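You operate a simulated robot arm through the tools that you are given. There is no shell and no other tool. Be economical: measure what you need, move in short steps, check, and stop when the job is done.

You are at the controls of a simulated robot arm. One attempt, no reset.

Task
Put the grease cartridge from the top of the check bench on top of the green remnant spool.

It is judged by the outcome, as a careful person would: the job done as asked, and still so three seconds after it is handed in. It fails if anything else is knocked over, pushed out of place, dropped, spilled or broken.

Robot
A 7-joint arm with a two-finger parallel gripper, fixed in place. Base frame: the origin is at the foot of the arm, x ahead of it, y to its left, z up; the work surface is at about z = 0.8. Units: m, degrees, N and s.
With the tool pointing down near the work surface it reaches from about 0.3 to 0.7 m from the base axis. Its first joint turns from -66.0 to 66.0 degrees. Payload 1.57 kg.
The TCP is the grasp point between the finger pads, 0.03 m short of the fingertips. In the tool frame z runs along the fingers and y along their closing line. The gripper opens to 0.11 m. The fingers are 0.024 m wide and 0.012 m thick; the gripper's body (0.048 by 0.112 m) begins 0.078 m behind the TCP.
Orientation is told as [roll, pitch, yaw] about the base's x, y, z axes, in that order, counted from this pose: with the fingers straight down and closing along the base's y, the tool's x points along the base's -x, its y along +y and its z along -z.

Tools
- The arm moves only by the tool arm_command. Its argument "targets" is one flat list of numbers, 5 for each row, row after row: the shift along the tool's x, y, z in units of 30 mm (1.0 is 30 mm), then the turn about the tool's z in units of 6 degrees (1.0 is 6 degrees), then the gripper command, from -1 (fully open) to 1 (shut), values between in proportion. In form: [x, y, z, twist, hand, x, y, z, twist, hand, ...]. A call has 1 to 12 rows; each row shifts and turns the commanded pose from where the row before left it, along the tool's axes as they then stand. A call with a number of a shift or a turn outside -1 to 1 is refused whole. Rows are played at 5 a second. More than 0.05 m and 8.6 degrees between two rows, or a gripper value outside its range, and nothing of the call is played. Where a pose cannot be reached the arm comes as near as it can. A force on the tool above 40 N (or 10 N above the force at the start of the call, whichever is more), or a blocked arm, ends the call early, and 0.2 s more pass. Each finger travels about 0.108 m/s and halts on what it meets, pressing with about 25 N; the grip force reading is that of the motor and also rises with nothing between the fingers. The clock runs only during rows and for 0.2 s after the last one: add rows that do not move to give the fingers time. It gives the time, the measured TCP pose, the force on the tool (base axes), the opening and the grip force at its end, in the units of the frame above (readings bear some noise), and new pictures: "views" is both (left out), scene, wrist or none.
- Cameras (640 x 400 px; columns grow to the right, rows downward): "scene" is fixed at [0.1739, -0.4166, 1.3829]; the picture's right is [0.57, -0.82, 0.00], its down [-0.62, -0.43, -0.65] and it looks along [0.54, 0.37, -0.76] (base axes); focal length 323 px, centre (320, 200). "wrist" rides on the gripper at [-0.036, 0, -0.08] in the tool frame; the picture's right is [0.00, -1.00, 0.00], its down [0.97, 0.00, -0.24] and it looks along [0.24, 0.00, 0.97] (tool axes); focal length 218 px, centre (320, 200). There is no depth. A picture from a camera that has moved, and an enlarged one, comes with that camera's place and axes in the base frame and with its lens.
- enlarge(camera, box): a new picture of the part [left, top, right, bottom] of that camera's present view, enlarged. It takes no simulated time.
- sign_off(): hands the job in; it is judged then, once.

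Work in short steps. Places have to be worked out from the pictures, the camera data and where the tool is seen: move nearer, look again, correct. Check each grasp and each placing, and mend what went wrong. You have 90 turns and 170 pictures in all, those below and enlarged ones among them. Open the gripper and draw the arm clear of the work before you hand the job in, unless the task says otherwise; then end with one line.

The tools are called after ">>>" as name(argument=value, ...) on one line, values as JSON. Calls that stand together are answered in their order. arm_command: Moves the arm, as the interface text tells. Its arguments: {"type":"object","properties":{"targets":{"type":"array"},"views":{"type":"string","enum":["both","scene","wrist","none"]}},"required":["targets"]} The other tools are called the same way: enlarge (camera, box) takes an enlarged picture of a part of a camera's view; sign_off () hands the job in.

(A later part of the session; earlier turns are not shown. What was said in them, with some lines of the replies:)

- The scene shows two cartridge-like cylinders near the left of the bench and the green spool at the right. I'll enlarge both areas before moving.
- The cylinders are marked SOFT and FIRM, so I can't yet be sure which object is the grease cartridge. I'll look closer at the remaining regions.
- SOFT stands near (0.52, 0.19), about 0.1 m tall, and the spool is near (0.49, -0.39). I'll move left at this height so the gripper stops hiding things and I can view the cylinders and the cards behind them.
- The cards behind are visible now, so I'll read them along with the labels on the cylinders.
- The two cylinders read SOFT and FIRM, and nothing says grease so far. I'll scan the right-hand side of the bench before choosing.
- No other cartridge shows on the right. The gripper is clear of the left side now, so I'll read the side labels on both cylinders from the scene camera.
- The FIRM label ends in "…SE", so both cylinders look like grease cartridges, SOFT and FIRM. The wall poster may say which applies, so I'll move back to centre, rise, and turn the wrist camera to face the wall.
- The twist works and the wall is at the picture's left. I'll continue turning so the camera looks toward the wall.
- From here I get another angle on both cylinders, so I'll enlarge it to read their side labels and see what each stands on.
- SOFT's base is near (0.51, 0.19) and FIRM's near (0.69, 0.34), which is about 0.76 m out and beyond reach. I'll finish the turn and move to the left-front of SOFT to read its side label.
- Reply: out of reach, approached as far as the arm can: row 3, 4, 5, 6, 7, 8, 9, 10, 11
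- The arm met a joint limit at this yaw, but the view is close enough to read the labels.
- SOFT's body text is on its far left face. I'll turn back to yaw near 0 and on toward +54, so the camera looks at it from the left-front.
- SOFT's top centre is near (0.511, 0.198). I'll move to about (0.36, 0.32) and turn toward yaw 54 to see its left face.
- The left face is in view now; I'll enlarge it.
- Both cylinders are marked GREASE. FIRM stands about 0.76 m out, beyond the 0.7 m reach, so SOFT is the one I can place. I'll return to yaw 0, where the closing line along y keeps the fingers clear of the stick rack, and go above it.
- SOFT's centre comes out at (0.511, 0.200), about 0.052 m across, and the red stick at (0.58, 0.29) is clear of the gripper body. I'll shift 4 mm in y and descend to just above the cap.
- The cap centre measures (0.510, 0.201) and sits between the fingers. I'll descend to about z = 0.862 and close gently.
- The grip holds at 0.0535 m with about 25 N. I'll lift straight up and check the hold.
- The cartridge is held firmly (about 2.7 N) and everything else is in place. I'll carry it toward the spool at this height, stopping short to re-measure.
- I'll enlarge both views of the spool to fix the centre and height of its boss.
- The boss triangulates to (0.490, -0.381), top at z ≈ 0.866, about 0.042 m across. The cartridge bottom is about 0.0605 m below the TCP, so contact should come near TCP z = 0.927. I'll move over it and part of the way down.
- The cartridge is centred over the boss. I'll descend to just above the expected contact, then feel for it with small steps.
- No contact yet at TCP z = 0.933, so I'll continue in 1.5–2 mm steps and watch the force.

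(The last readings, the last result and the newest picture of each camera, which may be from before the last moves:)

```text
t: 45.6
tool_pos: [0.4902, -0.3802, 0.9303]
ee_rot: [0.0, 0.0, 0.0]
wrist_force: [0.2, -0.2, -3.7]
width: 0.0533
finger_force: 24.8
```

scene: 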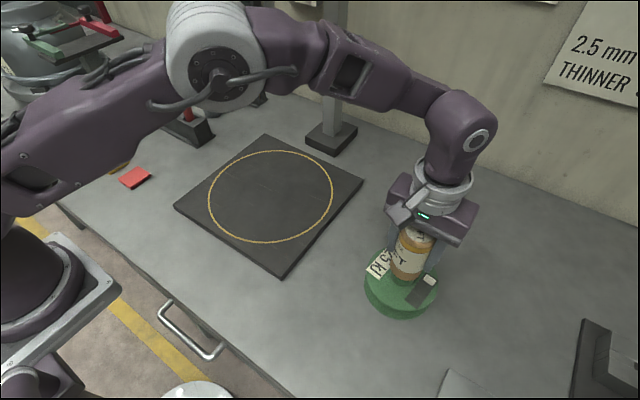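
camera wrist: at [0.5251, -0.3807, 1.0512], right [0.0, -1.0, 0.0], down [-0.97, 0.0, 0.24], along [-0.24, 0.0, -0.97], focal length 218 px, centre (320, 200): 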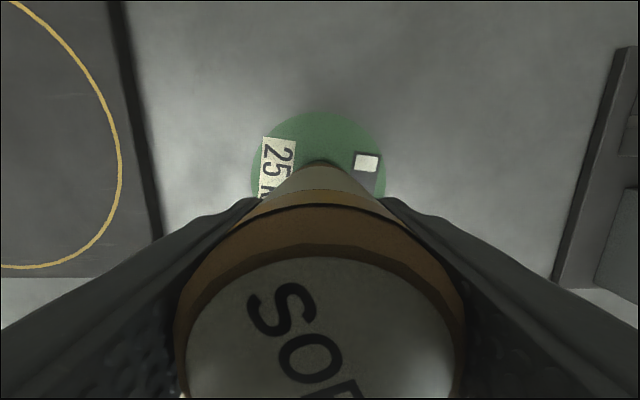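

Still free at about 0.929–0.930. I'll take a few more small steps.

>>> arm_command(targets=[0, 0, 0.05, 0, 0.4, 0, 0, 0, 0, 0.4], views="none")

>>> arm_command(targets=[0, 0, 0.05, 0, 0.4, 0, 0, 0, 0, 0.4], views="scene")

>>> enlarge(camera="scene", box=[370, 215, 450, 310])

```text
t: 46.2
tool_pos: [0.4891, -0.3799, 0.9275]
ee_rot: [0.0, 0.0, 0.1]
wrist_force: [1.5, -0.5, -2.3]
width: 0.0534
finger_force: 25.0
```

```text
t: 46.8
tool_pos: [0.4897, -0.3802, 0.9273]
ee_rot: [-0.1, 0.0, 0.0]
wrist_force: [-1.4, 2.4, 24.5]
width: 0.0536
finger_force: 24.9
```

scene: 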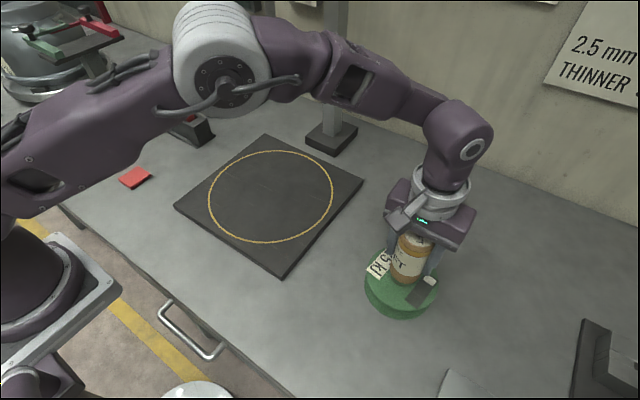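

```text
4.21 times, centred on (410, 262) of scene
camera zoom: at [0.1734, -0.4162, 1.3831], right [0.57, -0.82, 0.0], down [-0.62, -0.43, -0.65], along [0.54, 0.37, -0.76], focal length 1361 px, centre (-59, -63)
```

zoom: 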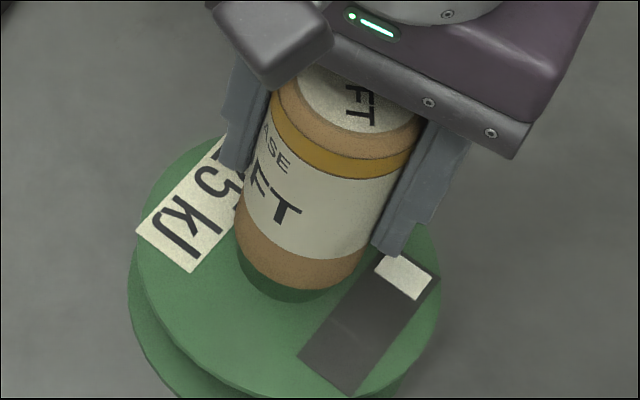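

Contact: the force rose to +24.5 N at z = 0.927, as expected. I'll relieve most of the pressing by 0.9 mm, then open the fingers slowly.

>>> arm_command(targets=[0, 0, -0.03, 0, 0.4, 0, 0, 0, 0, 0.4], views="none")

>>> arm_command(targets=[0, 0, 0, 0, 0.02, 0, 0, 0, 0, -0.05, 0, 0, 0, 0, -0.12, 0, 0, 0, 0, -0.2, 0, 0, 0, 0, -0.35, 0, 0, 0, 0, -0.5, 0, 0, 0, 0, -0.7, 0, 0, 0, 0, -0.9, 0, 0, 0, 0, -1, 0, 0, 0, 0, -1], views="both")

```text
t: 47.4
tool_pos: [0.4903, -0.3805, 0.9273]
ee_rot: [-0.1, -0.1, 0.1]
wrist_force: [5.0, -0.6, 16.0]
width: 0.0535
finger_force: 25.4
```

```text
t: 49.6
tool_pos: [0.4906, -0.3808, 0.9252]
ee_rot: [-0.1, 0.1, -0.1]
wrist_force: [0.5, -1.2, 0.3]
width: 0.1099
finger_force: 0.0
camera wrist: at [0.5251, -0.3793, 1.0062], right [0.0, -1.0, 0.0], down [-0.97, 0.0, 0.24], along [-0.24, 0.0, -0.97], focal length 218 px, centre (320, 200)
```

scene: 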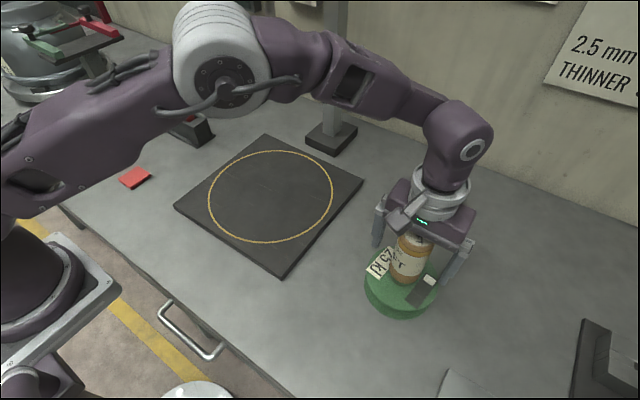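
wrist: 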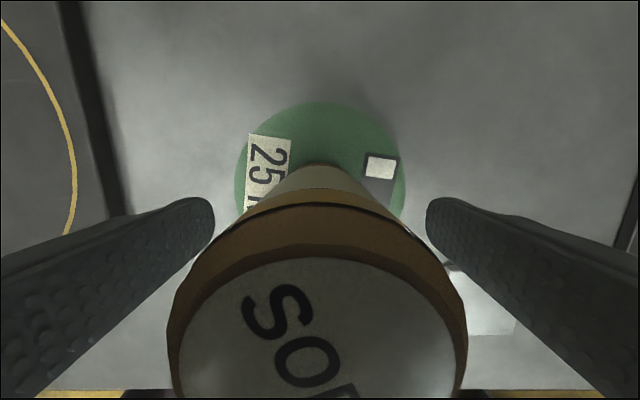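

The cartridge stands free and upright between the open fingers. I'll withdraw straight up, then check.

>>> arm_command(targets=[0, 0, -0.3, 0, -1, 0, 0, -0.7, 0, -1, 0, 0, -1, 0, -1, 0, 0, -1, 0, -1, 0, 0, -1, 0, -1, 0, 0, -1, 0, -1, 0, 0, -1, 0, -1, 0, 0, -0.5, 0, -1], views="none")

>>> arm_command(targets=[0, 1, 0, 0, -1, 0, 1, 0, 0, -1, 0, 1, 0, 0, -1, 0, 1, 0, 0, -1, 0, 1, 0, 0, -1, 0, 1, 0, 0, -1, 0, 1, 0, 0, -1, 0, 0, 0, 0, -1], views="both")

>>> enlarge(camera="scene", box=[350, 200, 470, 330])

```text
t: 51.4
tool_pos: [0.4873, -0.3797, 1.1199]
ee_rot: [0.0, 0.0, 0.1]
wrist_force: [-0.1, 0.4, 0.3]
width: 0.11
finger_force: 0.0
```

```text
t: 53.2
tool_pos: [0.4897, -0.1725, 1.1175]
ee_rot: [0.0, -0.1, 0.1]
wrist_force: [1.0, -0.3, 0.7]
width: 0.1098
finger_force: 0.0
camera wrist: at [0.5251, -0.171, 1.1968], right [0.0, -1.0, 0.0], down [-0.97, 0.0, 0.24], along [-0.24, 0.0, -0.97], focal length 218 px, centre (320, 200)
```

scene: 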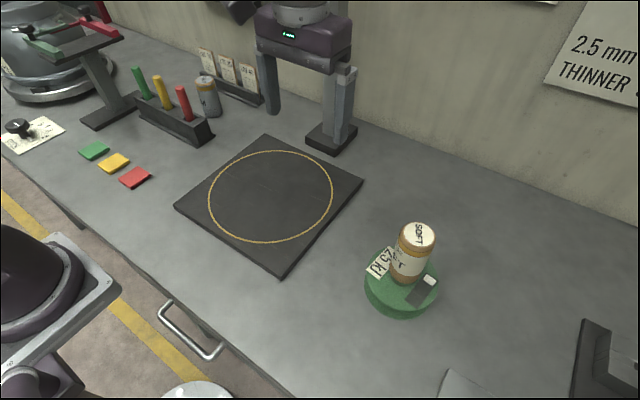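
wrist: 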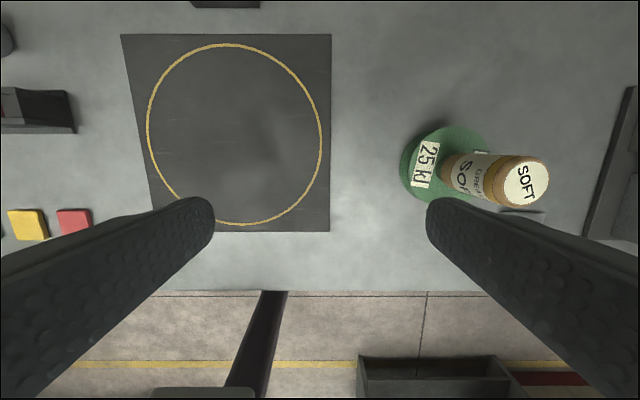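

```text
3.08 times, centred on (410, 265) of scene
camera zoom: at [0.1739, -0.4166, 1.3829], right [0.57, -0.82, 0.0], down [-0.62, -0.43, -0.65], along [0.54, 0.37, -0.76], focal length 995 px, centre (43, 0)
```

zoom: 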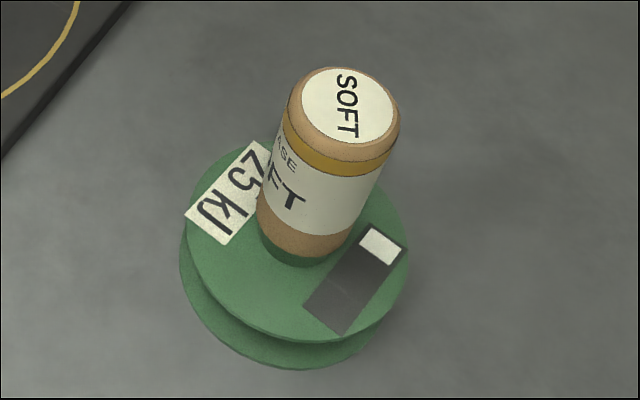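

The cartridge stands upright on the spool's boss with the arm clear, and nothing else has moved. I'm handing it in.

>>> sign_off()

```text
The job is handed in.
```

I put the SOFT grease cartridge upright on the green spool's centre boss and moved the arm clear; a second cartridge marked FIRM was also on the bench, and I chose SOFT because FIRM stood out of reach.
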